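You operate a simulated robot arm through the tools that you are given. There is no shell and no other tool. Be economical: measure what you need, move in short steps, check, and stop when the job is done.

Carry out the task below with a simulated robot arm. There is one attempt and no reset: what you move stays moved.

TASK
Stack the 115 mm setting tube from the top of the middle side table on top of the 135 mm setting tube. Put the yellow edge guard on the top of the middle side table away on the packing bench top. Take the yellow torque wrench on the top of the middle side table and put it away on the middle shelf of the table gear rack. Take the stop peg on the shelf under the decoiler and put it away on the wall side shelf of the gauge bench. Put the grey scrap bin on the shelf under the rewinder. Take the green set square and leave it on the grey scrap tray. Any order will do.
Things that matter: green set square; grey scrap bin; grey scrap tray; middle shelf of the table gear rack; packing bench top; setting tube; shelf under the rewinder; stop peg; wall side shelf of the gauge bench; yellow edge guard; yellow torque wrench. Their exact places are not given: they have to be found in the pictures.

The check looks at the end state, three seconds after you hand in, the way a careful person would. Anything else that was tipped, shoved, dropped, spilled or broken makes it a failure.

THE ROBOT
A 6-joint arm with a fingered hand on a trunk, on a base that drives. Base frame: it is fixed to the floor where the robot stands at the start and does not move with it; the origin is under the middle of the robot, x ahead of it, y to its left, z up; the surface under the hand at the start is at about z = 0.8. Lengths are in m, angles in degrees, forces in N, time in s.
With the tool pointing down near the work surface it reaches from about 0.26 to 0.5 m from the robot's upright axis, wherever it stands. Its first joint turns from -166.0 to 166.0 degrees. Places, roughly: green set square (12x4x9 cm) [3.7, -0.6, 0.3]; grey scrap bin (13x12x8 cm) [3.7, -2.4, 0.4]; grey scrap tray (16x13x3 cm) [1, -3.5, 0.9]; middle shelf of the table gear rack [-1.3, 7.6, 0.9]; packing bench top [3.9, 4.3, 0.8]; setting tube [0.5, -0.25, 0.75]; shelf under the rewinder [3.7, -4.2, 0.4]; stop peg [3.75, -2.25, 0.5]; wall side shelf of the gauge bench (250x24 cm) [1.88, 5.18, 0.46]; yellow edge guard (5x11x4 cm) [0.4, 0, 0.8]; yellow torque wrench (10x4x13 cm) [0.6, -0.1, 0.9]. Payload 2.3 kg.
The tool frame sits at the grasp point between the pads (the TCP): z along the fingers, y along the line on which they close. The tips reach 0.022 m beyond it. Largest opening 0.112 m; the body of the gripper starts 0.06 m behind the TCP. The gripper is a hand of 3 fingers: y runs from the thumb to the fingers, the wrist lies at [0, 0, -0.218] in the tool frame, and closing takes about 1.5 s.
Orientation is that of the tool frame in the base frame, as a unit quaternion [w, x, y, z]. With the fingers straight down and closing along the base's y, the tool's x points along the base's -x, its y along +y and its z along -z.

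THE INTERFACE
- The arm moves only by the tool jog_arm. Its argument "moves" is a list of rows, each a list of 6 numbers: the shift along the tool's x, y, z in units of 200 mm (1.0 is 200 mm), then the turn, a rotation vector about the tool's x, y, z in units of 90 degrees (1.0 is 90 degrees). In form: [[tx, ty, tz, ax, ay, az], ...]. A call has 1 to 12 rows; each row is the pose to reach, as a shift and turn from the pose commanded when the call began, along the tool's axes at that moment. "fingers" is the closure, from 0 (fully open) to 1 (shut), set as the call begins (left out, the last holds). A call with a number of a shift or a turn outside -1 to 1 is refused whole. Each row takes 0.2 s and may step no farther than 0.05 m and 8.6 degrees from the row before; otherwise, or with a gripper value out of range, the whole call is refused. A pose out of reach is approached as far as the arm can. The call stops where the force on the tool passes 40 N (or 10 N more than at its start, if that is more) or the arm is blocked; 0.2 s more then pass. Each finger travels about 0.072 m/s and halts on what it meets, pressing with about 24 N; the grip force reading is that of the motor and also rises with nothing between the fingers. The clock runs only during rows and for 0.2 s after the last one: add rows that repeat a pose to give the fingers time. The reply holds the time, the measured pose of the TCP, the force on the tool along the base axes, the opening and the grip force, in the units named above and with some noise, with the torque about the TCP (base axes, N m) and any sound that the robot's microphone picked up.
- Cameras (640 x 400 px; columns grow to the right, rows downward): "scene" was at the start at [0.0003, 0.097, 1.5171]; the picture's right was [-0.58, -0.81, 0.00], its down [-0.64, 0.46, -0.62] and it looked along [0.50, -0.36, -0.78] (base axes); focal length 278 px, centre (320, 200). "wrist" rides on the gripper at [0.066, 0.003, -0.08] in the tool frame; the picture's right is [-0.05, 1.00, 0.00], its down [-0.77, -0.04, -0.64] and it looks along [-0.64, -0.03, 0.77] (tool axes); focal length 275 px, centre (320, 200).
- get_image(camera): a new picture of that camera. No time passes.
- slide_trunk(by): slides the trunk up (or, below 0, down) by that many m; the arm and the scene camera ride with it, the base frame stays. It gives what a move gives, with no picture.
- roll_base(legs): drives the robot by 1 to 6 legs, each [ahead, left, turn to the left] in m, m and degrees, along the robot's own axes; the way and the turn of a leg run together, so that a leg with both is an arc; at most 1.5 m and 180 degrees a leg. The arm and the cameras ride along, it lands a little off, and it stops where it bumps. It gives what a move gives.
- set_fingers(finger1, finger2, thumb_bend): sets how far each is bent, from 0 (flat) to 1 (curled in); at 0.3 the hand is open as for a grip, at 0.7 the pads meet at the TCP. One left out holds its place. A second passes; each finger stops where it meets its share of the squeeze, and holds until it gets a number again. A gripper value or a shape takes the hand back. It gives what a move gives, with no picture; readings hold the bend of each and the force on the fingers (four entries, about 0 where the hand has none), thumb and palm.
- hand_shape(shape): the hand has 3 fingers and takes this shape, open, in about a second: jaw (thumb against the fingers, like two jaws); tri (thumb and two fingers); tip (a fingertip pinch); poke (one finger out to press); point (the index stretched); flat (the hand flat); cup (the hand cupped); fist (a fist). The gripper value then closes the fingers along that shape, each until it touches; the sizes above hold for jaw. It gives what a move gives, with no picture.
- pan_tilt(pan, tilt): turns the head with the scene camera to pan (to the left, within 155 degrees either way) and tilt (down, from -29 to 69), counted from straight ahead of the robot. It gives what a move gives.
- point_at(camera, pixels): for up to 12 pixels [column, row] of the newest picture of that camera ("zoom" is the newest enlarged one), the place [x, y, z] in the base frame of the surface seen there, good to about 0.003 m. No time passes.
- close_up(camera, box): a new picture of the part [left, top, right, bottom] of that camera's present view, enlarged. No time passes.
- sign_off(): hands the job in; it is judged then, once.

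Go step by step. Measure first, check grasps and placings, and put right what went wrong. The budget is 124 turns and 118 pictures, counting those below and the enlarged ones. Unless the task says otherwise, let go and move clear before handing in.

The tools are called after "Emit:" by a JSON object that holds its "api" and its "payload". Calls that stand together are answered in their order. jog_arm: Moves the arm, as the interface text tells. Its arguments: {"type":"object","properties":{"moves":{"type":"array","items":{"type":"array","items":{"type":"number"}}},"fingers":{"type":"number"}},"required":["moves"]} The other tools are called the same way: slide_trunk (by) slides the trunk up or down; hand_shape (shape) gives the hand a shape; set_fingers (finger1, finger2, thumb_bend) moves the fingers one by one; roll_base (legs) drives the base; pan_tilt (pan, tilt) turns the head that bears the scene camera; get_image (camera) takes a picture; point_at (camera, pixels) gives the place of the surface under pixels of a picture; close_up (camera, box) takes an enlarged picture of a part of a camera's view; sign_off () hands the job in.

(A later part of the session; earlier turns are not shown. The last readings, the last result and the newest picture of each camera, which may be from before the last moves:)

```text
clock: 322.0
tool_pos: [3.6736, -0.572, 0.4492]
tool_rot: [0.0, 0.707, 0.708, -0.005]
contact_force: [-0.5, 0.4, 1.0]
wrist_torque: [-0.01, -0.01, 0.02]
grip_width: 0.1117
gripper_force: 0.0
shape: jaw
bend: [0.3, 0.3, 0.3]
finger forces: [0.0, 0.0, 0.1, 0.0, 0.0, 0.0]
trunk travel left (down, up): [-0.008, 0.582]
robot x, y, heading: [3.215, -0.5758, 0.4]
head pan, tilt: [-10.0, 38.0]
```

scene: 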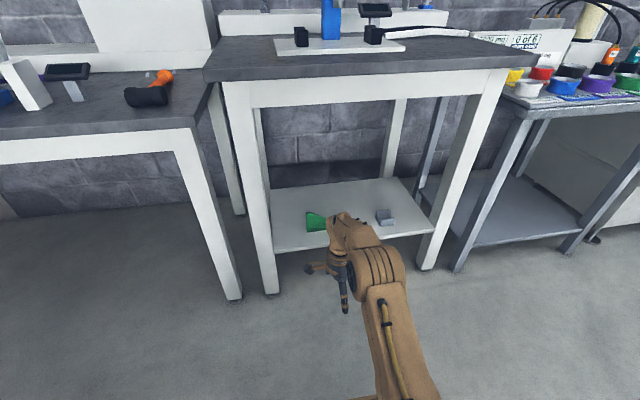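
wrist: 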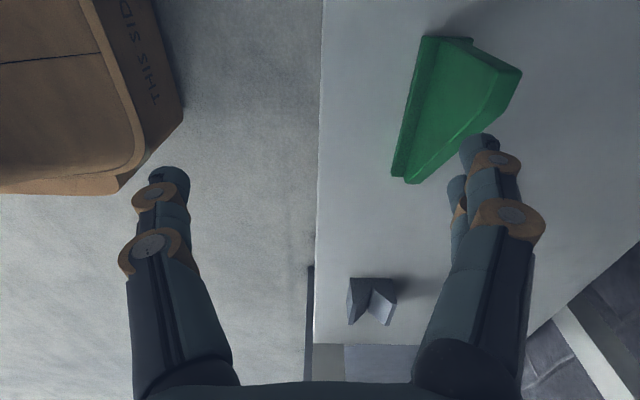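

Emit:
{"api": "jog_arm", "payload": {"moves": [[-0.015, 0.082, 0.1, 0, 0, 0], [-0.015, 0.082, 0.25, 0, 0, 0], [-0.015, 0.082, 0.4, 0, 0, 0], [-0.015, 0.082, 0.52, 0, 0, 0], [-0.015, 0.082, 0.52, 0, 0, 0]]}}

Emit:
{"api": "jog_arm", "payload": {"moves": [[0, 0, 0, 0, 0, 0], [0, 0, 0, 0, 0, 0], [0, 0, 0, 0, 0, 0], [0, 0, 0, 0, 0, 0], [0, 0, 0, 0, 0, 0], [0, 0, 0, 0, 0, 0], [0, 0, 0, 0, 0, 0], [0, 0, 0, 0, 0, 0], [0, 0, 0, 0, 0, 0]], "fingers": 1}}

Emit:
{"api": "get_image", "payload": {"camera": "wrist"}}

```text
clock: 323.2
tool_pos: [3.6889, -0.5742, 0.3461]
tool_rot: [0.001, 0.706, 0.708, -0.003]
contact_force: [0.4, -0.7, -0.3]
wrist_torque: [-0.02, 0.03, -0.03]
grip_width: 0.1118
gripper_force: 0.1
shape: jaw
bend: [0.3, 0.3, 0.3]
finger forces: [0.0, 0.1, 0.1, 0.1, 0.1, 0.0]
trunk travel left (down, up): [-0.008, 0.582]
robot x, y, heading: [3.2139, -0.5728, 0.3]
head pan, tilt: [-10.0, 38.0]
```

```text
clock: 325.2
tool_pos: [3.6898, -0.5754, 0.3458]
tool_rot: [0.001, 0.706, 0.708, -0.004]
contact_force: [-0.3, 0.2, -0.6]
wrist_torque: [0.01, 0.01, 0.0]
grip_width: 0.0088
gripper_force: 24.4
shape: jaw
bend: [0.72, 0.72, 0.7]
finger forces: [10.7, 10.7, 0.0, 0.0, 21.2, 0.1]
trunk travel left (down, up): [-0.008, 0.582]
robot x, y, heading: [3.2127, -0.574, 0.2]
head pan, tilt: [-10.0, 38.0]
```

```text
35 pictures are left
```

wrist: 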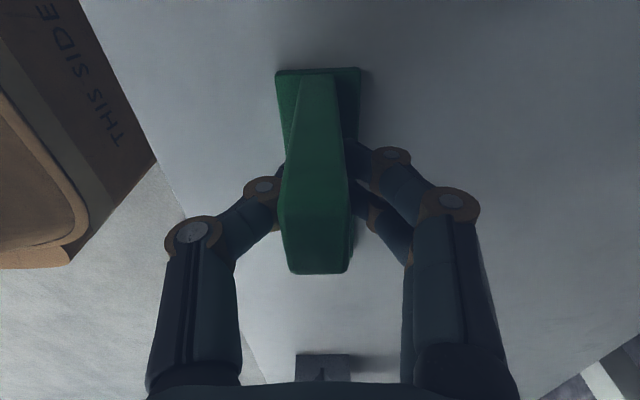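

The square is held. I lift, back out, raise the trunk and head for the scrap tray.

Emit:
{"api": "jog_arm", "payload": {"moves": [[0, 0, -0.15, 0, 0, 0], [0, 0, -0.3, 0, 0, 0], [0, 0, -0.42, 0, 0, 0]]}}

Emit:
{"api": "roll_base", "payload": {"legs": [[-0.55, 0, 0]]}}

Emit:
{"api": "slide_trunk", "payload": {"by": 0.4}}

Emit:
{"api": "slide_trunk", "payload": {"by": 0.18}}

Emit:
{"api": "roll_base", "payload": {"legs": [[0, 0, 180], [0, 1.4, 0], [0, 1.3, 0]]}}

Emit:
{"api": "pan_tilt", "payload": {"pan": 5, "tilt": 28}}

Emit:
{"api": "get_image", "payload": {"camera": "scene"}}

```text
clock: 326.0
tool_pos: [3.6886, -0.5749, 0.4301]
tool_rot: [0.0, 0.707, 0.707, -0.005]
contact_force: [0.4, -0.2, -3.1]
wrist_torque: [0.09, 0.03, 0.03]
grip_width: 0.0088
gripper_force: 24.2
shape: jaw
bend: [0.72, 0.72, 0.7]
finger forces: [11.0, 10.5, 0.0, 0.0, 21.3, 0.0]
trunk travel left (down, up): [-0.008, 0.582]
robot x, y, heading: [3.211, -0.5707, 0.1]
head pan, tilt: [-10.0, 38.0]
```

```text
clock: 329.2
tool_pos: [3.1307, -0.5766, 0.4293]
tool_rot: [0.001, 0.705, 0.709, -0.004]
contact_force: [0.2, 0.7, -3.5]
wrist_torque: [0.06, 0.02, -0.03]
grip_width: 0.0088
gripper_force: 24.5
shape: jaw
bend: [0.72, 0.72, 0.7]
finger forces: [11.0, 10.4, 0.1, 0.1, 21.4, 0.1]
trunk travel left (down, up): [-0.008, 0.582]
robot x, y, heading: [2.6556, -0.5771, 0.5]
head pan, tilt: [-10.0, 38.0]
```

```text
clock: 333.0
tool_pos: [3.1318, -0.5775, 0.8298]
tool_rot: [0.001, 0.705, 0.709, -0.005]
contact_force: [0.6, -0.1, -2.5]
wrist_torque: [0.05, 0.01, 0.0]
grip_width: 0.0089
gripper_force: 23.6
shape: jaw
bend: [0.72, 0.72, 0.7]
finger forces: [10.9, 10.5, 0.1, 0.0, 21.3, 0.0]
trunk travel left (down, up): [-0.408, 0.182]
robot x, y, heading: [2.6574, -0.5731, 0.2]
head pan, tilt: [-10.0, 38.0]
```

```text
clock: 335.0
tool_pos: [3.1312, -0.5766, 1.0098]
tool_rot: [0.001, 0.705, 0.709, -0.005]
contact_force: [-0.4, 0.1, -3.0]
wrist_torque: [0.04, 0.01, 0.0]
grip_width: 0.0088
gripper_force: 23.7
shape: jaw
bend: [0.72, 0.72, 0.7]
finger forces: [10.9, 10.4, 0.1, 0.0, 21.2, 0.1]
trunk travel left (down, up): [-0.588, 0.002]
robot x, y, heading: [2.6581, -0.5724, 0.7]
head pan, tilt: [-10.0, 38.0]
```

```text
clock: 355.3
tool_pos: [2.0966, -3.2532, 1.0104]
tool_rot: [0.004, -0.696, 0.718, 0.001]
contact_force: [0.2, 1.0, -3.6]
wrist_torque: [-0.07, -0.01, 0.01]
grip_width: 0.0083
gripper_force: 23.7
shape: jaw
bend: [0.72, 0.72, 0.7]
finger forces: [10.5, 10.0, 0.0, 0.0, 20.6, 0.1]
trunk travel left (down, up): [-0.588, 0.002]
robot x, y, heading: [2.5668, -3.2707, 178.3]
head pan, tilt: [-10.0, 38.0]
```

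```text
clock: 356.1
tool_pos: [2.0976, -3.2522, 1.0106]
tool_rot: [0.004, -0.697, 0.717, 0.001]
contact_force: [-0.3, 0.1, -2.1]
wrist_torque: [-0.03, 0.01, 0.02]
grip_width: 0.0085
gripper_force: 24.2
shape: jaw
bend: [0.72, 0.72, 0.7]
finger forces: [10.7, 10.1, 0.0, 0.1, 20.7, 0.1]
trunk travel left (down, up): [-0.588, 0.002]
robot x, y, heading: [2.5659, -3.2718, 178.2]
head pan, tilt: [5.0, 28.0]
```

```text
34 pictures are left
```

scene: 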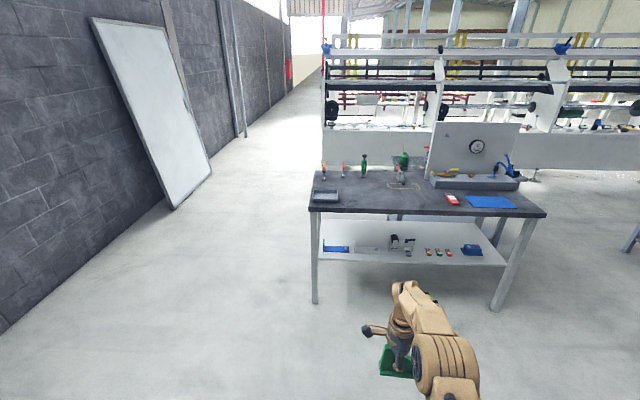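

The grey tray is at (325,196) on the near-left corner of the bench. I measure it.

Emit:
{"api": "close_up", "payload": {"camera": "scene", "box": [295, 165, 375, 225]}}

Emit:
{"api": "point_at", "payload": {"camera": "zoom", "pixels": [[120, 305], [365, 310], [145, 195], [350, 200], [240, 250], [130, 320], [300, 345], [240, 285], [450, 300]]}}

```text
6.67 times, centred on (335, 195) of scene
```

zoom: 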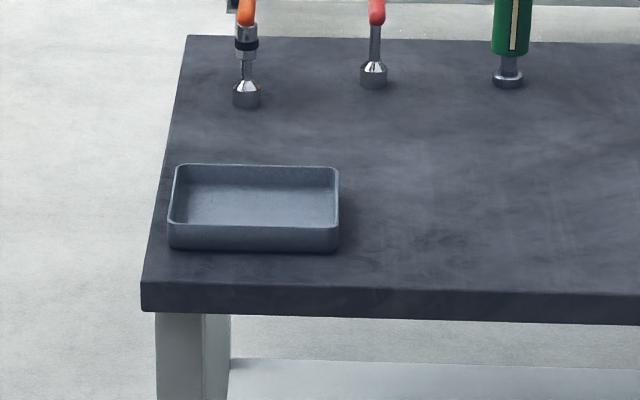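

```text
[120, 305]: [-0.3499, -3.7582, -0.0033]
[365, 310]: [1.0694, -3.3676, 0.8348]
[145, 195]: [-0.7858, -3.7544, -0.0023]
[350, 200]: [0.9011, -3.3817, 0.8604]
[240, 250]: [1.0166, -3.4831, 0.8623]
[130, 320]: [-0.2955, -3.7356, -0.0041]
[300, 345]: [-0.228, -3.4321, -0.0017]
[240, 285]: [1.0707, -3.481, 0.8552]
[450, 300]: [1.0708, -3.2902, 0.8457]
```

Emit:
{"api": "point_at", "payload": {"camera": "zoom", "pixels": [[175, 168], [336, 170], [335, 232], [172, 230], [190, 215], [315, 215], [260, 200], [250, 90], [375, 80]]}}

```text
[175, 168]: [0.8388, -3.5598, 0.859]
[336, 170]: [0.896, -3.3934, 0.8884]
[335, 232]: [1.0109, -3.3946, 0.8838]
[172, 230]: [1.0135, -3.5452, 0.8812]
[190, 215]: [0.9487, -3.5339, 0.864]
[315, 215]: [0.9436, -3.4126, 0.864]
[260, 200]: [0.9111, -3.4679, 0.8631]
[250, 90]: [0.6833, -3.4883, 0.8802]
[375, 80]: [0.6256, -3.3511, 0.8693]
```

Emit:
{"api": "roll_base", "payload": {"legs": [[0, 0.22, 1.8], [1.09, 0, 0]]}}

Emit:
{"api": "pan_tilt", "payload": {"pan": 12, "tilt": 50}}

Emit:
{"api": "get_image", "payload": {"camera": "scene"}}

```text
clock: 363.0
tool_pos: [1.0069, -3.4902, 1.0101]
tool_rot: [0.005, -0.706, 0.708, 0.001]
contact_force: [1.0, 0.2, -3.7]
wrist_torque: [-0.04, -0.03, -0.01]
grip_width: 0.0085
gripper_force: 23.7
shape: jaw
bend: [0.72, 0.72, 0.7]
finger forces: [10.6, 10.1, 0.1, 0.0, 20.7, 0.0]
trunk travel left (down, up): [-0.588, 0.002]
robot x, y, heading: [1.4811, -3.4949, 179.6]
head pan, tilt: [5.0, 28.0]
```

```text
clock: 363.8
tool_pos: [1.0063, -3.4899, 1.0094]
tool_rot: [0.004, -0.706, 0.708, 0.001]
contact_force: [-0.5, 0.6, -3.4]
wrist_torque: [-0.01, 0.0, -0.01]
grip_width: 0.0088
gripper_force: 23.9
shape: jaw
bend: [0.72, 0.72, 0.7]
finger forces: [10.7, 10.1, 0.1, 0.0, 20.7, 0.1]
trunk travel left (down, up): [-0.588, 0.002]
robot x, y, heading: [1.4803, -3.4926, 179.8]
head pan, tilt: [12.0, 50.0]
```

```text
32 pictures are left
```

scene: 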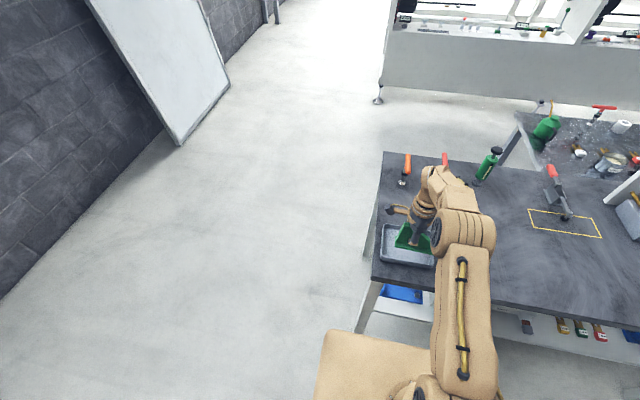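

Emit:
{"api": "roll_base", "payload": {"legs": [[0.055, 0.0, 0]]}}

Emit:
{"api": "close_up", "payload": {"camera": "scene", "box": [360, 180, 450, 280]}}

Emit:
{"api": "point_at", "payload": {"camera": "zoom", "pixels": [[140, 205], [155, 320], [340, 320], [135, 190], [170, 290], [215, 330]]}}

```text
clock: 364.8
tool_pos: [0.9513, -3.4894, 1.0097]
tool_rot: [0.005, -0.705, 0.709, 0.0]
contact_force: [0.3, 0.2, -2.8]
wrist_torque: [-0.06, -0.03, 0.01]
grip_width: 0.0086
gripper_force: 24.2
shape: jaw
bend: [0.72, 0.72, 0.7]
finger forces: [10.6, 10.3, 0.0, 0.0, 20.6, 0.1]
trunk travel left (down, up): [-0.588, 0.002]
robot x, y, heading: [1.4277, -3.4939, 179.6]
head pan, tilt: [12.0, 50.0]
```

```text
4.00 times, centred on (405, 230) of scene
```

zoom: 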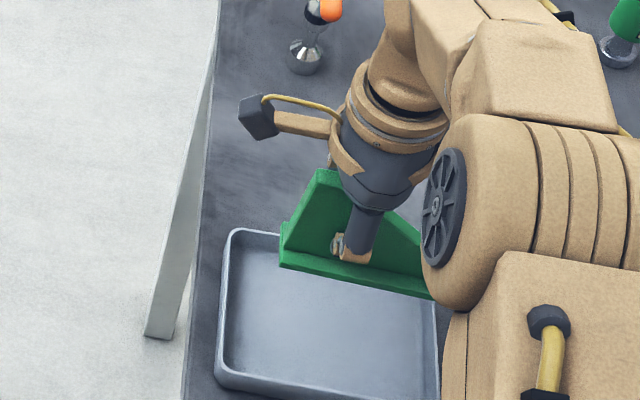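

```text
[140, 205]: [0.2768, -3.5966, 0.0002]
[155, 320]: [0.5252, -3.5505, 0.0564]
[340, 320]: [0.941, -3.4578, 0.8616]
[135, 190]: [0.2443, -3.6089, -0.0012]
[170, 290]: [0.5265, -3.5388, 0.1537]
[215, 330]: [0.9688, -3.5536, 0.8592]
```

Emit:
{"api": "point_at", "payload": {"camera": "zoom", "pixels": [[234, 233], [222, 365], [436, 395], [230, 300], [325, 383], [284, 262], [420, 292], [350, 278], [300, 210], [436, 330]]}}

```text
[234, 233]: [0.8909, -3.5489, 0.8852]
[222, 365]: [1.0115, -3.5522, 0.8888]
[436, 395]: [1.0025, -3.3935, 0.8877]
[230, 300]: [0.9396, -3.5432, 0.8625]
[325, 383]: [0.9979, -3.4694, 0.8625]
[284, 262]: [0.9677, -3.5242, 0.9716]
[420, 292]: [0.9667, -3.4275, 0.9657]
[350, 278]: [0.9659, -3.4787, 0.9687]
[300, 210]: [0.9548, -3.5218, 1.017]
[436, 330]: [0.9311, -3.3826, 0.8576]
```

The square is well over the tray. I lower it in.

Emit:
{"api": "jog_arm", "payload": {"moves": [[0.02, 0, 0.15, 0, 0, 0], [0.02, 0, 0.3, 0, 0, 0], [0.02, 0, 0.42, 0, 0, 0], [0.02, 0, 0.46, 0, 0, 0], [0.02, 0, 0.46, 0, 0, 0]]}}

Emit:
{"api": "jog_arm", "payload": {"moves": [[0, 0, 0.01, 0, 0, 0], [0, 0, 0.02, 0, 0, 0], [0, 0, 0.02, 0, 0, 0]]}}

```text
clock: 366.0
tool_pos: [0.9503, -3.4955, 0.9186]
tool_rot: [0.004, -0.705, 0.709, 0.001]
contact_force: [0.3, -0.3, -2.7]
wrist_torque: [-0.03, 0.0, 0.01]
grip_width: 0.0082
gripper_force: 23.9
shape: jaw
bend: [0.72, 0.72, 0.7]
finger forces: [10.8, 10.1, 0.0, 0.0, 20.9, 0.0]
trunk travel left (down, up): [-0.588, 0.002]
robot x, y, heading: [1.4289, -3.4926, 180.0]
head pan, tilt: [12.0, 50.0]
```

```text
clock: 366.8
tool_pos: [0.9513, -3.4939, 0.9144]
tool_rot: [0.004, -0.706, 0.708, 0.001]
contact_force: [0.4, -0.2, -2.6]
wrist_torque: [0.0, 0.05, -0.04]
grip_width: 0.008
gripper_force: 24.3
shape: jaw
bend: [0.72, 0.72, 0.7]
finger forces: [10.6, 10.4, 0.0, 0.1, 21.0, 0.0]
trunk travel left (down, up): [-0.588, 0.002]
robot x, y, heading: [1.4259, -3.4932, 179.8]
head pan, tilt: [12.0, 50.0]
```

Emit:
{"api": "jog_arm", "payload": {"moves": [[0, 0, 0.01, 0, 0, 0], [0, 0, 0.018, 0, 0, 0], [0, 0, 0.018, 0, 0, 0]]}}

Emit:
{"api": "jog_arm", "payload": {"moves": [[0, 0, 0.006, 0, 0, 0], [0, 0, 0.01, 0, 0, 0], [0, 0, 0.01, 0, 0, 0]]}}

Emit:
{"api": "close_up", "payload": {"camera": "scene", "box": [360, 180, 450, 280]}}

```text
clock: 367.6
tool_pos: [0.9511, -3.4932, 0.9102]
tool_rot: [0.004, -0.705, 0.709, 0.001]
contact_force: [0.1, -0.5, -1.9]
wrist_torque: [0.03, 0.02, -0.01]
grip_width: 0.0084
gripper_force: 23.9
shape: jaw
bend: [0.72, 0.72, 0.7]
finger forces: [10.4, 10.7, 0.0, 0.0, 21.2, 0.1]
trunk travel left (down, up): [-0.588, 0.002]
robot x, y, heading: [1.4273, -3.4952, 179.8]
head pan, tilt: [12.0, 50.0]
```

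```text
clock: 368.4
tool_pos: [0.9511, -3.493, 0.9093]
tool_rot: [0.006, -0.705, 0.709, 0.001]
contact_force: [-0.7, -2.1, 1.4]
wrist_torque: [0.02, 0.04, -0.01]
grip_width: 0.0085
gripper_force: 24.5
shape: jaw
bend: [0.72, 0.72, 0.7]
finger forces: [10.9, 11.7, 0.1, 0.0, 21.8, 0.0]
trunk travel left (down, up): [-0.588, 0.002]
robot x, y, heading: [1.4281, -3.4939, 179.8]
head pan, tilt: [12.0, 50.0]
```

```text
4.00 times, centred on (405, 230) of scene
```

zoom: 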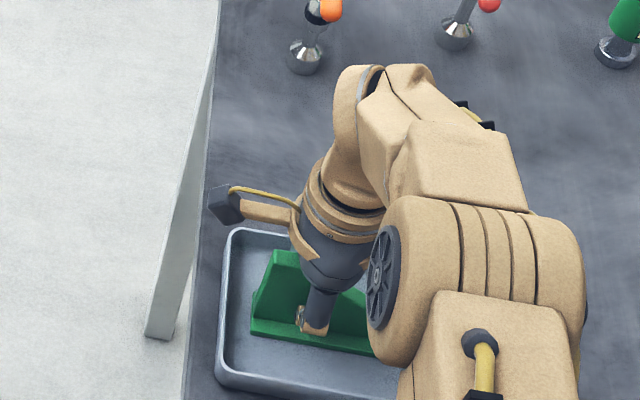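

Contact in the tray. Open, rise and check.

Emit:
{"api": "jog_arm", "payload": {"moves": [[0, 0, 0, 0, 0, 0], [0, 0, 0, 0, 0, 0], [0, 0, 0, 0, 0, 0], [0, 0, 0, 0, 0, 0], [0, 0, 0, 0, 0, 0], [0, 0, 0, 0, 0, 0], [0, 0, 0, 0, 0, 0], [0, 0, 0, 0, 0, 0]], "fingers": 0}}

Emit:
{"api": "jog_arm", "payload": {"moves": [[0, 0, -0.15, 0, 0, 0], [0, 0, -0.3, 0, 0, 0], [0, 0, -0.45, 0, 0, 0], [0, 0, -0.6, 0, 0, 0]]}}

Emit:
{"api": "roll_base", "payload": {"legs": [[-0.4, 0, 0]]}}

Emit:
{"api": "get_image", "payload": {"camera": "scene"}}

```text
clock: 370.2
tool_pos: [0.9529, -3.4928, 0.9107]
tool_rot: [0.004, -0.706, 0.709, 0.0]
contact_force: [1.8, 1.0, -1.2]
wrist_torque: [0.0, 0.03, -0.02]
grip_width: 0.1104
gripper_force: 0.0
shape: jaw
bend: [0.35, 0.35, 0.34]
finger forces: [2.8, 2.7, 0.0, 0.0, 5.1, 0.0]
trunk travel left (down, up): [-0.588, 0.002]
robot x, y, heading: [1.4252, -3.4915, 180.0]
head pan, tilt: [12.0, 50.0]
```

```text
clock: 371.2
tool_pos: [0.951, -3.4948, 1.0269]
tool_rot: [0.004, -0.706, 0.708, 0.001]
contact_force: [1.0, -0.5, -0.5]
wrist_torque: [-0.03, 0.02, -0.02]
grip_width: 0.1116
gripper_force: 0.0
shape: jaw
bend: [0.3, 0.3, 0.3]
finger forces: [0.0, 0.0, 0.0, 0.0, 0.0, 0.0]
trunk travel left (down, up): [-0.588, 0.002]
robot x, y, heading: [1.4247, -3.4947, 179.8]
head pan, tilt: [12.0, 50.0]
```

```text
clock: 373.7
tool_pos: [1.3516, -3.4938, 1.0283]
tool_rot: [0.005, -0.703, 0.711, 0.0]
contact_force: [0.1, 0.6, 0.4]
wrist_torque: [0.04, 0.0, 0.0]
grip_width: 0.1118
gripper_force: 0.0
shape: jaw
bend: [0.3, 0.3, 0.3]
finger forces: [0.0, 0.0, 0.1, 0.0, 0.0, 0.1]
trunk travel left (down, up): [-0.588, 0.002]
robot x, y, heading: [1.8299, -3.4995, 179.6]
head pan, tilt: [12.0, 50.0]
```

```text
29 pictures are left
```

scene: 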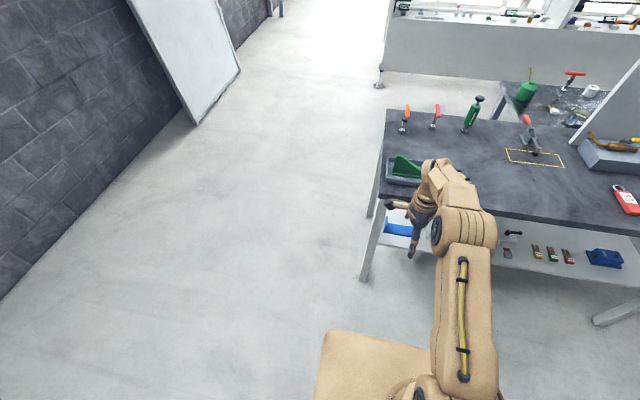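

The square stands in the tray. Now to the decoiler for the bin and peg.

Emit:
{"api": "roll_base", "payload": {"legs": [[-0.3, 0, 0], [0, 0, -180], [0.4, 0, 0], [0, 1.1, 0]]}}

Emit:
{"api": "pan_tilt", "payload": {"pan": 8, "tilt": 35}}

Emit:
{"api": "get_image", "payload": {"camera": "scene"}}

```text
clock: 390.6
tool_pos: [3.1204, -2.4955, 1.0273]
tool_rot: [0.0, 0.742, 0.67, -0.005]
contact_force: [0.3, 0.5, -0.2]
wrist_torque: [-0.02, -0.01, -0.01]
grip_width: 0.1122
gripper_force: 0.1
shape: jaw
bend: [0.3, 0.3, 0.3]
finger forces: [0.0, 0.1, 0.0, 0.1, 0.0, 0.0]
trunk travel left (down, up): [-0.588, 0.002]
robot x, y, heading: [2.647, -2.446, -5.8]
head pan, tilt: [12.0, 50.0]
```

```text
clock: 391.4
tool_pos: [3.1201, -2.4968, 1.0273]
tool_rot: [0.0, 0.743, 0.67, -0.003]
contact_force: [0.1, -0.9, -1.1]
wrist_torque: [-0.02, 0.0, 0.0]
grip_width: 0.1117
gripper_force: 0.1
shape: jaw
bend: [0.3, 0.3, 0.3]
finger forces: [0.0, 0.0, 0.0, 0.1, 0.0, 0.0]
trunk travel left (down, up): [-0.588, 0.002]
robot x, y, heading: [2.6508, -2.4473, -5.9]
head pan, tilt: [8.0, 35.0]
```

```text
28 pictures are left
```

scene: 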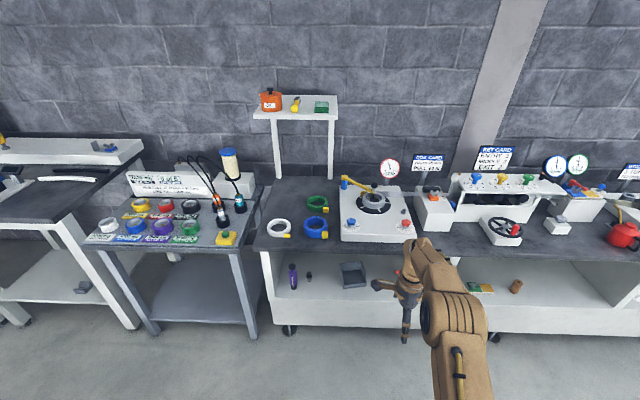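

Emit:
{"api": "close_up", "payload": {"camera": "scene", "box": [265, 245, 395, 335]}}

Emit:
{"api": "point_at", "payload": {"camera": "zoom", "pixels": [[380, 95], [485, 95], [390, 200], [510, 205], [400, 130], [215, 125], [213, 160], [135, 160], [300, 230], [300, 300], [200, 195]]}}

Emit:
{"api": "point_at", "payload": {"camera": "scene", "pixels": [[300, 250], [345, 250], [470, 300], [620, 260], [265, 250], [560, 300], [515, 288]]}}

```text
4.44 times, centred on (330, 290) of scene
```

zoom: 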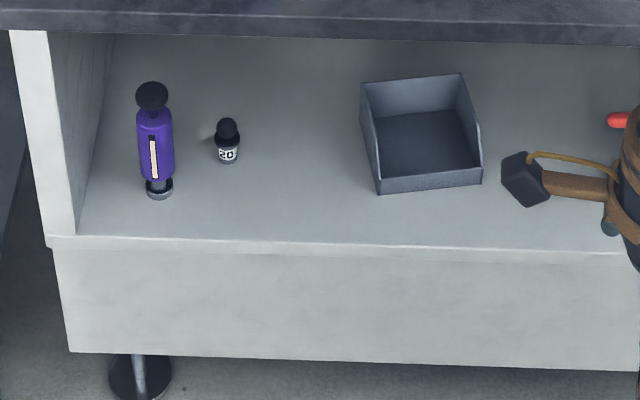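

```text
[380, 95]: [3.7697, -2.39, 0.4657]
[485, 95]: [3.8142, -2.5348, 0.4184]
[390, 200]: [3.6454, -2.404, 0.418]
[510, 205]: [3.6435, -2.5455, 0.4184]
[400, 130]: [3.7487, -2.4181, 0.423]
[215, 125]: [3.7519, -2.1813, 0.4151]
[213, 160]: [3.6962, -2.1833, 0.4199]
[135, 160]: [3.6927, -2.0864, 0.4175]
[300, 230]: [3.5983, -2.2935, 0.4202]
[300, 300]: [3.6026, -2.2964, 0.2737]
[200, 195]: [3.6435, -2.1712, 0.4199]
```

```text
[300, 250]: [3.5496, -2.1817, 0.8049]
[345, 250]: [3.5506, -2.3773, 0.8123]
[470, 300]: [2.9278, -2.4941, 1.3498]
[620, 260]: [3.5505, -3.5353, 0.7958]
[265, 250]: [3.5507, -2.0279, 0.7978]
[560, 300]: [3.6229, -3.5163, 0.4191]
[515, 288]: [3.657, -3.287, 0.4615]
```

The bin is at about (3.71,-2.46) and the black peg at (3.70,-2.19) on the shelf z 0.42 under a counter. I lower the trunk and square up for a better look.

Emit:
{"api": "slide_trunk", "payload": {"by": -0.39}}

Emit:
{"api": "roll_base", "payload": {"legs": [[0.1, 0.15, 5.9]]}}

Emit:
{"api": "pan_tilt", "payload": {"pan": -5, "tilt": 35}}

Emit:
{"api": "close_up", "payload": {"camera": "scene", "box": [180, 130, 420, 290]}}

```text
clock: 395.2
tool_pos: [3.1196, -2.4958, 0.6375]
tool_rot: [0.0, 0.742, 0.67, -0.004]
contact_force: [0.4, 0.7, 0.3]
wrist_torque: [0.04, 0.01, -0.01]
grip_width: 0.1118
gripper_force: 0.0
shape: jaw
bend: [0.3, 0.3, 0.3]
finger forces: [0.1, 0.0, 0.0, 0.0, 0.1, 0.1]
trunk travel left (down, up): [-0.198, 0.392]
robot x, y, heading: [2.6466, -2.4446, -5.7]
head pan, tilt: [8.0, 35.0]
```

```text
clock: 396.7
tool_pos: [3.2301, -2.3033, 0.6384]
tool_rot: [0.001, 0.708, 0.707, -0.006]
contact_force: [-0.3, -1.0, -0.2]
wrist_torque: [-0.01, 0.01, 0.01]
grip_width: 0.1119
gripper_force: 0.1
shape: jaw
bend: [0.3, 0.3, 0.3]
finger forces: [0.1, 0.0, 0.0, 0.0, 0.1, 0.0]
trunk travel left (down, up): [-0.198, 0.392]
robot x, y, heading: [2.757, -2.3024, -0.2]
head pan, tilt: [8.0, 35.0]
```

```text
clock: 397.4
tool_pos: [3.2313, -2.3019, 0.6367]
tool_rot: [0.0, 0.707, 0.707, -0.005]
contact_force: [-1.0, -1.0, -0.5]
wrist_torque: [-0.03, -0.01, -0.01]
grip_width: 0.112
gripper_force: 0.0
shape: jaw
bend: [0.3, 0.3, 0.3]
finger forces: [0.0, 0.0, 0.0, 0.1, 0.0, 0.1]
trunk travel left (down, up): [-0.198, 0.392]
robot x, y, heading: [2.7543, -2.3006, -0.1]
head pan, tilt: [-5.0, 35.0]
```

```text
2.50 times, centred on (300, 210) of scene
```

zoom: 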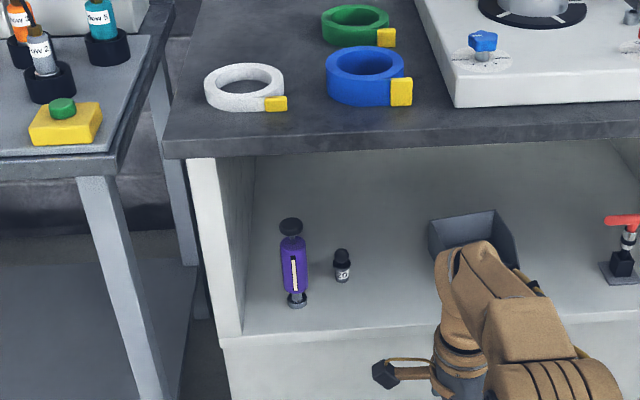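

Emit:
{"api": "point_at", "payload": {"camera": "zoom", "pixels": [[342, 254], [342, 270], [343, 281], [334, 268], [350, 268], [300, 148], [430, 222], [493, 212], [435, 250], [517, 262], [295, 304]]}}

```text
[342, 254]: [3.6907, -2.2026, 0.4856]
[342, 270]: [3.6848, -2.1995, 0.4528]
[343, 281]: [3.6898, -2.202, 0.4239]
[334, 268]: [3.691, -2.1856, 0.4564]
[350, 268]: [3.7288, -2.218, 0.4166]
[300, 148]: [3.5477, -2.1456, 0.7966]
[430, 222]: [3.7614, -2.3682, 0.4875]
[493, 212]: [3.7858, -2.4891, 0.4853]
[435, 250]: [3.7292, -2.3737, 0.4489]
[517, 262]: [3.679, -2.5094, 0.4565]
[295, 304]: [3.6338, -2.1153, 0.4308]
```

The peg is (3.70,-2.20), 7 cm tall; the bin's left wall runs x 3.65–3.765 near y≈-2.37. For the bin I pinch its left side wall with a near-horizontal hand; I reorient now.

Emit:
{"api": "jog_arm", "payload": {"moves": [[0, 0, 0, 0, 0, 0.09], [0, 0, 0, 0, 0, 0.18], [0, 0, 0, 0, 0, 0.27], [0, 0, 0, 0, 0, 0.36], [0, 0, 0, 0, 0, 0.45], [0, 0, 0, 0, 0, 0.54], [0, 0, 0, 0, 0, 0.63], [0, 0, 0, 0, 0, 0.72], [0, 0, 0, 0, 0, 0.81], [0, 0, 0, 0, 0, 0.9], [0, 0, 0, 0, 0, 0.99], [0, 0, 0, 0, 0, 1.0]]}}

Emit:
{"api": "jog_arm", "payload": {"moves": [[0.04, 0, 0, 0, 0.09, 0], [0.08, 0, 0, 0, 0.18, 0], [0.12, 0, 0, 0, 0.27, 0], [0.16, 0, 0, 0, 0.36, 0], [0.2, 0, 0, 0, 0.45, 0], [0.24, 0, 0, 0, 0.54, 0], [0.28, 0, 0, 0, 0.63, 0], [0.32, 0, 0, 0, 0.72, 0], [0.36, 0, 0, 0, 0.81, 0], [0.36, 0, 0, 0, 0.83, 0]]}}

Emit:
{"api": "slide_trunk", "payload": {"by": -0.15}}

Emit:
{"api": "get_image", "payload": {"camera": "wrist"}}

```text
clock: 400.0
tool_pos: [3.2299, -2.3031, 0.6377]
tool_rot: [0.003, 1.0, -0.002, -0.003]
contact_force: [-0.3, -0.8, -0.7]
wrist_torque: [0.03, -0.01, -0.01]
grip_width: 0.1118
gripper_force: 0.0
shape: jaw
bend: [0.3, 0.3, 0.3]
finger forces: [0.1, 0.0, 0.0, 0.0, 0.1, 0.0]
trunk travel left (down, up): [-0.198, 0.392]
robot x, y, heading: [2.7579, -2.3023, -0.3]
head pan, tilt: [-5.0, 35.0]
```

```text
clock: 402.2
tool_pos: [3.3029, -2.3025, 0.6363]
tool_rot: [0.003, 0.796, 0.002, 0.605]
contact_force: [0.6, 0.6, 0.8]
wrist_torque: [0.02, -0.02, -0.01]
grip_width: 0.1118
gripper_force: 0.0
shape: jaw
bend: [0.3, 0.3, 0.3]
finger forces: [0.0, 0.0, 0.0, 0.1, 0.1, 0.1]
trunk travel left (down, up): [-0.198, 0.392]
robot x, y, heading: [2.7544, -2.3069, -0.1]
head pan, tilt: [-5.0, 35.0]
```

```text
clock: 404.0
tool_pos: [3.3021, -2.3026, 0.4867]
tool_rot: [0.004, 0.797, 0.002, 0.604]
contact_force: [-0.3, -0.3, -0.3]
wrist_torque: [0.01, -0.01, -0.01]
grip_width: 0.112
gripper_force: 0.1
shape: jaw
bend: [0.3, 0.3, 0.3]
finger forces: [0.1, 0.0, 0.0, 0.1, 0.0, 0.0]
trunk travel left (down, up): [-0.048, 0.542]
robot x, y, heading: [2.7565, -2.3041, -0.3]
head pan, tilt: [-5.0, 35.0]
```

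```text
25 pictures are left
```

wrist: 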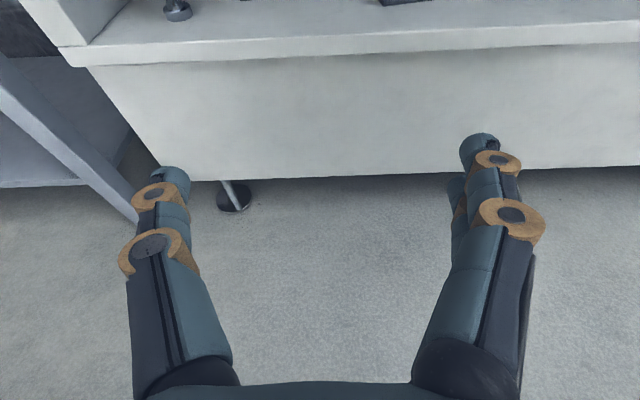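

The hand is in the wrong lateral place yet; I raise slightly, shift right and forward for a look at the bin from the wrist camera.

Emit:
{"api": "slide_trunk", "payload": {"by": 0.07}}

Emit:
{"api": "roll_base", "payload": {"legs": [[0.24, -0.075, 0]]}}

Emit:
{"api": "get_image", "payload": {"camera": "wrist"}}

```text
clock: 405.1
tool_pos: [3.302, -2.3025, 0.5563]
tool_rot: [0.004, 0.797, 0.001, 0.604]
contact_force: [-0.9, 0.4, 0.2]
wrist_torque: [0.0, 0.0, 0.0]
grip_width: 0.1116
gripper_force: 0.1
shape: jaw
bend: [0.3, 0.3, 0.3]
finger forces: [0.0, 0.0, 0.1, 0.0, 0.1, 0.0]
trunk travel left (down, up): [-0.118, 0.472]
robot x, y, heading: [2.7576, -2.3043, 0.1]
head pan, tilt: [-5.0, 35.0]
```

```text
clock: 406.9
tool_pos: [3.5404, -2.3777, 0.5569]
tool_rot: [0.003, 0.797, 0.002, 0.605]
contact_force: [-0.2, -1.0, 0.4]
wrist_torque: [0.01, 0.0, -0.01]
grip_width: 0.1116
gripper_force: 0.0
shape: jaw
bend: [0.3, 0.3, 0.3]
finger forces: [0.0, 0.0, 0.1, 0.0, 0.1, 0.0]
trunk travel left (down, up): [-0.118, 0.472]
robot x, y, heading: [2.9971, -2.3751, -0.2]
head pan, tilt: [-5.0, 35.0]
```

```text
24 pictures are left
```

wrist: 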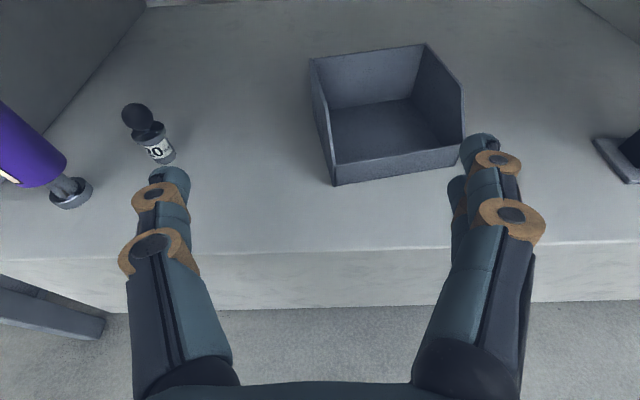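

Emit:
{"api": "point_at", "payload": {"camera": "wrist", "pixels": [[311, 62], [425, 46], [461, 86], [463, 135], [335, 162], [335, 182], [326, 112], [400, 160], [380, 120], [455, 160], [318, 85]]}}

Emit:
{"api": "close_up", "payload": {"camera": "wrist", "box": [290, 30, 490, 200]}}

```text
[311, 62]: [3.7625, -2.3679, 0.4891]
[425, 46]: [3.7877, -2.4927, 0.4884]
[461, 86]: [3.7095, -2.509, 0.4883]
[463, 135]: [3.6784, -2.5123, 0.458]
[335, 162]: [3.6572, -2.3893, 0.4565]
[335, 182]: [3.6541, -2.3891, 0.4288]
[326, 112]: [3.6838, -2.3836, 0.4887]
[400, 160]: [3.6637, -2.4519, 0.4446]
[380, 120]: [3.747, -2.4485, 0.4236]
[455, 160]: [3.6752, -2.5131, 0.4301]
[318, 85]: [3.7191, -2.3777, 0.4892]
```

```text
2.35 times, centred on (390, 115) of wrist
```

zoom: 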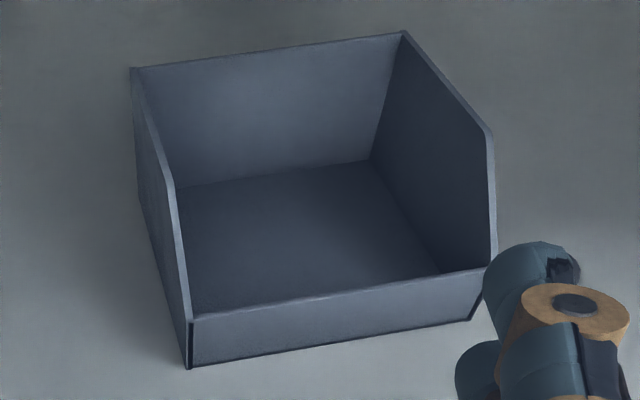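

The left wall runs from (3.657,-2.389) to (3.763,-2.368), top 0.489. I pitch to 25°, yaw 11° to match it, and lower to the entry point in front of the bin.

Emit:
{"api": "jog_arm", "payload": {"moves": [[0, 0, 0, 0, -0.052, 0], [0, 0, 0, 0, -0.104, 0]]}}

Emit:
{"api": "jog_arm", "payload": {"moves": [[0, 0, 0, 0.057, 0, -0.0265], [0, 0, 0, 0.114, 0, -0.053], [0, 0, 0, 0.114, 0, -0.053]]}}

```text
clock: 407.5
tool_pos: [3.5399, -2.3777, 0.5575]
tool_rot: [0.004, 0.843, 0.001, 0.537]
contact_force: [0.7, 0.2, 0.0]
wrist_torque: [0.01, 0.01, -0.01]
grip_width: 0.1119
gripper_force: 0.1
shape: jaw
bend: [0.3, 0.3, 0.3]
finger forces: [0.0, 0.0, 0.0, 0.0, 0.1, 0.1]
trunk travel left (down, up): [-0.118, 0.472]
robot x, y, heading: [2.9893, -2.38, -0.1]
head pan, tilt: [-5.0, 35.0]
```

```text
clock: 408.3
tool_pos: [3.5405, -2.3784, 0.556]
tool_rot: [-0.049, 0.84, 0.084, 0.534]
contact_force: [-0.1, 0.0, 0.5]
wrist_torque: [-0.01, 0.03, 0.03]
grip_width: 0.112
gripper_force: 0.1
shape: jaw
bend: [0.3, 0.3, 0.3]
finger forces: [0.0, 0.1, 0.1, 0.0, 0.0, 0.0]
trunk travel left (down, up): [-0.118, 0.472]
robot x, y, heading: [2.9931, -2.3765, 0.2]
head pan, tilt: [-5.0, 35.0]
```

Emit:
{"api": "jog_arm", "payload": {"moves": [[-0.12, 0.056, 0.1, 0, 0, 0], [-0.24, 0.112, 0.2, 0, 0, 0], [-0.353, 0.168, 0.311, 0, 0, 0], [-0.353, 0.168, 0.311, 0, 0, 0]]}}

Emit:
{"api": "get_image", "payload": {"camera": "wrist"}}

```text
clock: 409.3
tool_pos: [3.5745, -2.4072, 0.4662]
tool_rot: [-0.049, 0.84, 0.084, 0.534]
contact_force: [-0.5, 0.2, -0.1]
wrist_torque: [0.03, 0.03, 0.01]
grip_width: 0.112
gripper_force: 0.0
shape: jaw
bend: [0.3, 0.3, 0.3]
finger forces: [0.0, 0.1, 0.0, 0.0, 0.1, 0.0]
trunk travel left (down, up): [-0.118, 0.472]
robot x, y, heading: [2.9935, -2.3785, -0.0]
head pan, tilt: [-5.0, 35.0]
```

```text
22 pictures are left
```

wrist: 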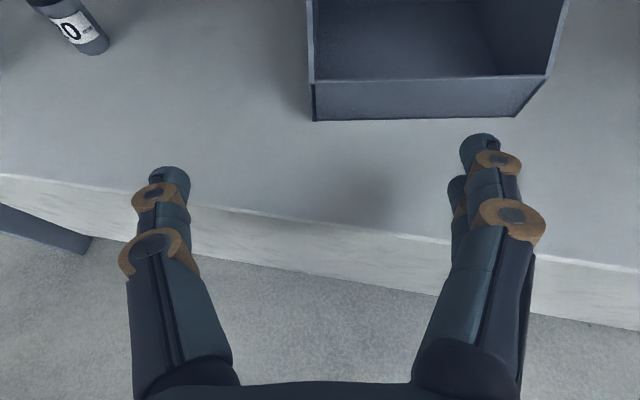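

Aligned: the wall is at column ~312, midway between thumb and fingers. I roll forward to straddle it.

Emit:
{"api": "roll_base", "payload": {"legs": [[0.125, 0.024, 0]]}}

Emit:
{"api": "get_image", "payload": {"camera": "wrist"}}

```text
clock: 410.6
tool_pos: [3.702, -2.3828, 0.468]
tool_rot: [-0.049, 0.84, 0.085, 0.534]
contact_force: [0.0, -0.5, 0.0]
wrist_torque: [-0.01, -0.01, -0.01]
grip_width: 0.112
gripper_force: 0.1
shape: jaw
bend: [0.3, 0.3, 0.3]
finger forces: [0.1, 0.0, 0.0, 0.0, 0.0, 0.1]
trunk travel left (down, up): [-0.118, 0.472]
robot x, y, heading: [3.1215, -2.3533, -0.5]
head pan, tilt: [-5.0, 35.0]
```

```text
21 pictures are left
```

wrist: 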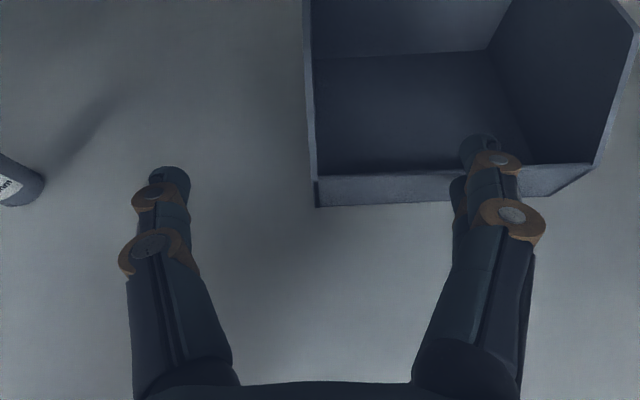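

The lower fingertips pushed the bin's front wall back a few cm (no harm). I back off and re-measure, to come in higher over its front wall.

Emit:
{"api": "point_at", "payload": {"camera": "wrist", "pixels": [[316, 180], [306, 20], [595, 163], [312, 90], [318, 200], [400, 178], [637, 30], [25, 185]]}}

Emit:
{"api": "roll_base", "payload": {"legs": [[-0.08, 0, 0]]}}

```text
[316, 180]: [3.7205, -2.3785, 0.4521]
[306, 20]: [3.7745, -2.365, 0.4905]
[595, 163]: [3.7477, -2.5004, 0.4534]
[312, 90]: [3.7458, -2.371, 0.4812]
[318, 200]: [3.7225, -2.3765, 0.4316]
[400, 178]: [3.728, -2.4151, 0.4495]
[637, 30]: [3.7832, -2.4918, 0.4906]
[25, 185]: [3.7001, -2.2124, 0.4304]
```

```text
clock: 411.6
tool_pos: [3.6205, -2.3819, 0.4682]
tool_rot: [-0.049, 0.84, 0.085, 0.534]
contact_force: [0.3, -0.5, -0.7]
wrist_torque: [0.04, 0.0, 0.02]
grip_width: 0.1119
gripper_force: 0.2
shape: jaw
bend: [0.3, 0.3, 0.3]
finger forces: [0.0, 0.1, 0.0, 0.1, 0.0, 0.0]
trunk travel left (down, up): [-0.118, 0.472]
robot x, y, heading: [3.0367, -2.3586, 0.1]
head pan, tilt: [-5.0, 35.0]
```

Emit:
{"api": "jog_arm", "payload": {"moves": [[0.08, 0, -0.04, 0, 0, 0], [0.167, 0, -0.079, 0, 0, 0], [0.167, 0, -0.079, 0, 0, 0]]}}

Emit:
{"api": "roll_base", "payload": {"legs": [[0.143, 0.014, 0]]}}

Emit:
{"api": "jog_arm", "payload": {"moves": [[-0.07, 0, 0.033, 0, 0, 0], [-0.14, 0, 0.066, 0, 0, 0], [-0.14, 0, 0.066, 0, 0, 0]]}}

Emit:
{"api": "get_image", "payload": {"camera": "wrist"}}

```text
clock: 412.4
tool_pos: [3.62, -2.3821, 0.5049]
tool_rot: [-0.049, 0.839, 0.084, 0.535]
contact_force: [0.3, -0.2, 0.1]
wrist_torque: [0.03, -0.02, 0.01]
grip_width: 0.1119
gripper_force: 0.1
shape: jaw
bend: [0.3, 0.3, 0.3]
finger forces: [0.0, 0.0, 0.0, 0.0, 0.0, 0.0]
trunk travel left (down, up): [-0.118, 0.472]
robot x, y, heading: [3.0422, -2.3567, -0.1]
head pan, tilt: [-5.0, 35.0]
```

```text
clock: 413.8
tool_pos: [3.7631, -2.3695, 0.5051]
tool_rot: [-0.049, 0.84, 0.085, 0.534]
contact_force: [-0.3, 0.8, 1.4]
wrist_torque: [0.0, 0.02, -0.02]
grip_width: 0.112
gripper_force: 0.1
shape: jaw
bend: [0.3, 0.3, 0.3]
finger forces: [0.1, 0.0, 0.0, 0.1, 0.1, 0.1]
trunk travel left (down, up): [-0.118, 0.472]
robot x, y, heading: [3.1825, -2.3366, 0.0]
head pan, tilt: [-5.0, 35.0]
```

```text
clock: 414.6
tool_pos: [3.7642, -2.3685, 0.4732]
tool_rot: [-0.05, 0.839, 0.085, 0.535]
contact_force: [0.2, -0.3, -0.8]
wrist_torque: [0.01, 0.0, -0.01]
grip_width: 0.1116
gripper_force: 0.0
shape: jaw
bend: [0.3, 0.3, 0.3]
finger forces: [0.1, 0.0, 0.1, 0.1, 0.0, 0.0]
trunk travel left (down, up): [-0.118, 0.472]
robot x, y, heading: [3.1797, -2.3405, -0.3]
head pan, tilt: [-5.0, 35.0]
```

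```text
20 pictures are left
```

wrist: 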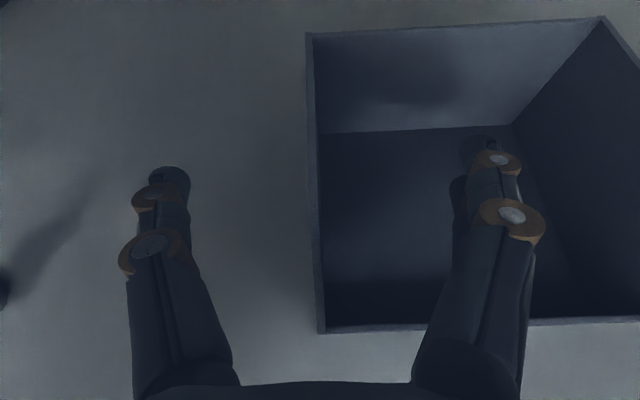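

Now the hand straddles the left wall, fingers inside the bin. Close.

Emit:
{"api": "jog_arm", "payload": {"moves": [[0, 0, 0, 0, 0, 0], [0, 0, 0, 0, 0, 0], [0, 0, 0, 0, 0, 0], [0, 0, 0, 0, 0, 0], [0, 0, 0, 0, 0, 0], [0, 0, 0, 0, 0, 0], [0, 0, 0, 0, 0, 0], [0, 0, 0, 0, 0, 0], [0, 0, 0, 0, 0, 0]], "fingers": 1}}

Emit:
{"api": "jog_arm", "payload": {"moves": [[0.05, 0, -0.023, 0, 0, 0], [0.1, 0, -0.047, 0, 0, 0], [0.1, 0, -0.047, 0, 0, 0]]}}

Emit:
{"api": "get_image", "payload": {"camera": "wrist"}}

```text
clock: 416.6
tool_pos: [3.7629, -2.3695, 0.4731]
tool_rot: [-0.05, 0.839, 0.085, 0.534]
contact_force: [0.3, -0.9, 0.6]
wrist_torque: [-0.03, 0.02, -0.01]
grip_width: 0.0
gripper_force: 24.0
shape: jaw
bend: [0.68, 0.68, 0.7]
finger forces: [10.7, 10.7, 0.0, 0.0, 21.4, 0.0]
trunk travel left (down, up): [-0.118, 0.472]
robot x, y, heading: [3.1837, -2.3451, -0.1]
head pan, tilt: [-5.0, 35.0]
```

```text
clock: 417.4
tool_pos: [3.763, -2.369, 0.4957]
tool_rot: [-0.05, 0.84, 0.085, 0.534]
contact_force: [-0.3, 0.1, -0.7]
wrist_torque: [0.05, 0.09, 0.01]
grip_width: 0.0
gripper_force: 24.0
shape: jaw
bend: [0.66, 0.68, 0.7]
finger forces: [13.0, 10.2, 0.1, 0.0, 23.1, 0.0]
trunk travel left (down, up): [-0.118, 0.472]
robot x, y, heading: [3.1812, -2.3418, -0.3]
head pan, tilt: [-5.0, 35.0]
```

```text
19 pictures are left
```

wrist: 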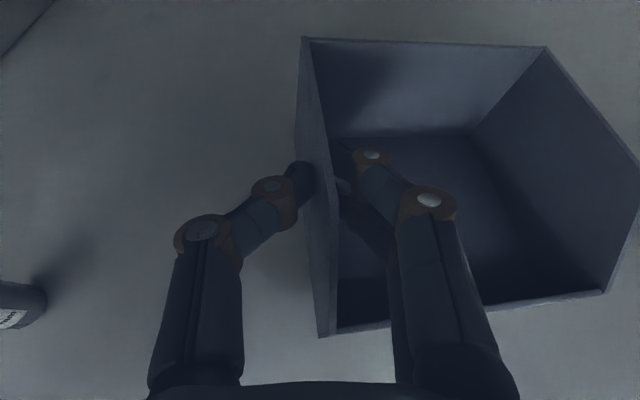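

It grips, with the right side drooping a little. I lift further and watch whether it holds.

Emit:
{"api": "jog_arm", "payload": {"moves": [[0.05, 0, -0.023, 0, 0, 0], [0.1, 0, -0.047, 0, 0, 0], [0.15, 0, -0.07, 0, 0, 0], [0.15, 0, -0.07, 0, 0, 0]]}}

Emit:
{"api": "get_image", "payload": {"camera": "wrist"}}

Emit:
{"api": "point_at", "payload": {"camera": "wrist", "pixels": [[308, 40], [540, 48], [600, 290], [325, 332], [450, 250], [470, 130]]}}

```text
clock: 418.4
tool_pos: [3.7641, -2.3693, 0.5293]
tool_rot: [-0.049, 0.84, 0.085, 0.534]
contact_force: [-0.5, -0.1, -0.5]
wrist_torque: [0.05, 0.02, 0.0]
grip_width: 0.0
gripper_force: 24.0
shape: jaw
bend: [0.66, 0.68, 0.7]
finger forces: [13.1, 10.2, 0.0, 0.0, 23.1, 0.0]
trunk travel left (down, up): [-0.118, 0.472]
robot x, y, heading: [3.1818, -2.3373, 0.0]
head pan, tilt: [-5.0, 35.0]
```

```text
18 pictures are left
```

wrist: 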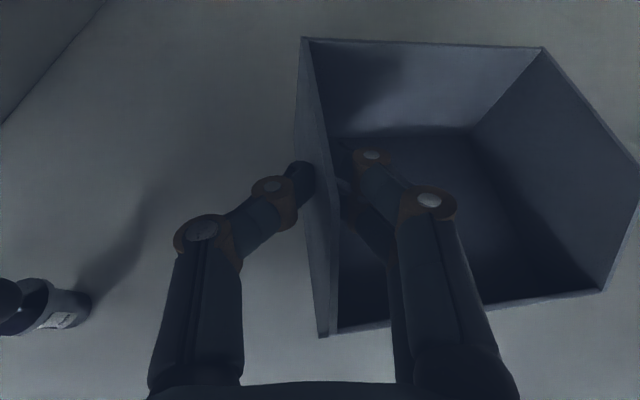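

```text
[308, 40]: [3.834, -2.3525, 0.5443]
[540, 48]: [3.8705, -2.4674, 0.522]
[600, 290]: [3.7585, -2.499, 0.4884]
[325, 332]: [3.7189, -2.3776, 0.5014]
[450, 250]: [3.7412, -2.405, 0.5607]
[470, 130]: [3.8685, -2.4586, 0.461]
```

The bin is held rigidly, tilted ~10°. I roll the hand 10° to level it, back out, and drive to the rewinder bay.

Emit:
{"api": "jog_arm", "payload": {"moves": [[0, 0, 0, 0, 0, -0.055], [0, 0, 0, 0, 0, -0.11], [0, 0, 0, 0, 0, -0.11]]}}

Emit:
{"api": "roll_base", "payload": {"legs": [[-0.5, 0, 0], [0, -0.9, 0], [0, -0.9, 0]]}}

Emit:
{"api": "pan_tilt", "payload": {"pan": 8, "tilt": 30}}

Emit:
{"api": "get_image", "payload": {"camera": "scene"}}

```text
clock: 419.2
tool_pos: [3.7635, -2.3693, 0.5293]
tool_rot: [-0.003, 0.829, 0.157, 0.537]
contact_force: [-0.3, -0.2, -1.2]
wrist_torque: [0.06, 0.03, 0.01]
grip_width: 0.0
gripper_force: 24.4
shape: jaw
bend: [0.66, 0.68, 0.7]
finger forces: [13.2, 10.2, 0.0, 0.0, 23.2, 0.0]
trunk travel left (down, up): [-0.118, 0.472]
robot x, y, heading: [3.1836, -2.3411, 0.3]
head pan, tilt: [-5.0, 35.0]
```

```text
clock: 430.6
tool_pos: [3.263, -4.1593, 0.5291]
tool_rot: [-0.003, 0.829, 0.156, 0.536]
contact_force: [0.2, 0.9, -0.9]
wrist_torque: [0.06, 0.08, -0.04]
grip_width: 0.0
gripper_force: 24.4
shape: jaw
bend: [0.66, 0.68, 0.7]
finger forces: [13.4, 10.4, 0.0, 0.1, 23.6, 0.0]
trunk travel left (down, up): [-0.118, 0.472]
robot x, y, heading: [2.6815, -4.1275, 0.0]
head pan, tilt: [-5.0, 35.0]
```

```text
clock: 431.4
tool_pos: [3.2615, -4.1582, 0.529]
tool_rot: [-0.002, 0.829, 0.155, 0.537]
contact_force: [-0.9, -0.4, -2.4]
wrist_torque: [0.04, 0.06, 0.03]
grip_width: 0.0
gripper_force: 24.6
shape: jaw
bend: [0.66, 0.68, 0.7]
finger forces: [13.3, 10.3, 0.0, 0.0, 23.4, 0.0]
trunk travel left (down, up): [-0.118, 0.472]
robot x, y, heading: [2.6837, -4.1259, -0.0]
head pan, tilt: [8.0, 30.0]
```

```text
17 pictures are left
```

scene: 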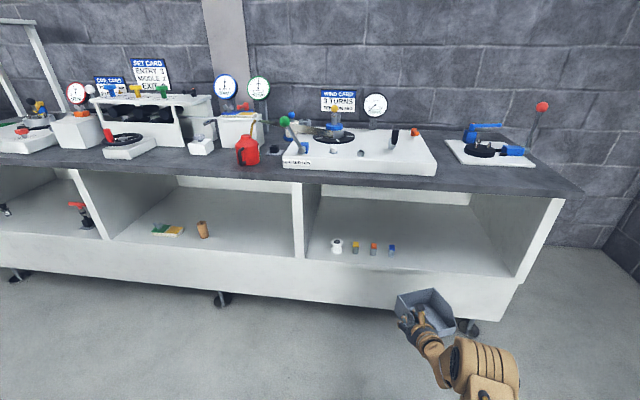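

Emit:
{"api": "point_at", "payload": {"camera": "scene", "pixels": [[300, 252], [515, 272], [392, 252], [440, 250], [480, 262], [400, 215], [460, 225], [396, 292], [437, 290], [410, 328], [455, 330], [425, 305]]}}

```text
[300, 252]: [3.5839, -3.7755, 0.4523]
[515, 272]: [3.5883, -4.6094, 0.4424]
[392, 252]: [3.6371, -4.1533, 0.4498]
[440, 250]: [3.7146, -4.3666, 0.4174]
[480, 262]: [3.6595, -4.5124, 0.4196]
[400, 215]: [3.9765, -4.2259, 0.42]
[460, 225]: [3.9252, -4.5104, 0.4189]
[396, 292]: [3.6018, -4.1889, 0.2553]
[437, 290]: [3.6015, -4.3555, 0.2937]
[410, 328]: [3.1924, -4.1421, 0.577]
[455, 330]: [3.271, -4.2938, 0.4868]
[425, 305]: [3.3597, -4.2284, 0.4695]
```

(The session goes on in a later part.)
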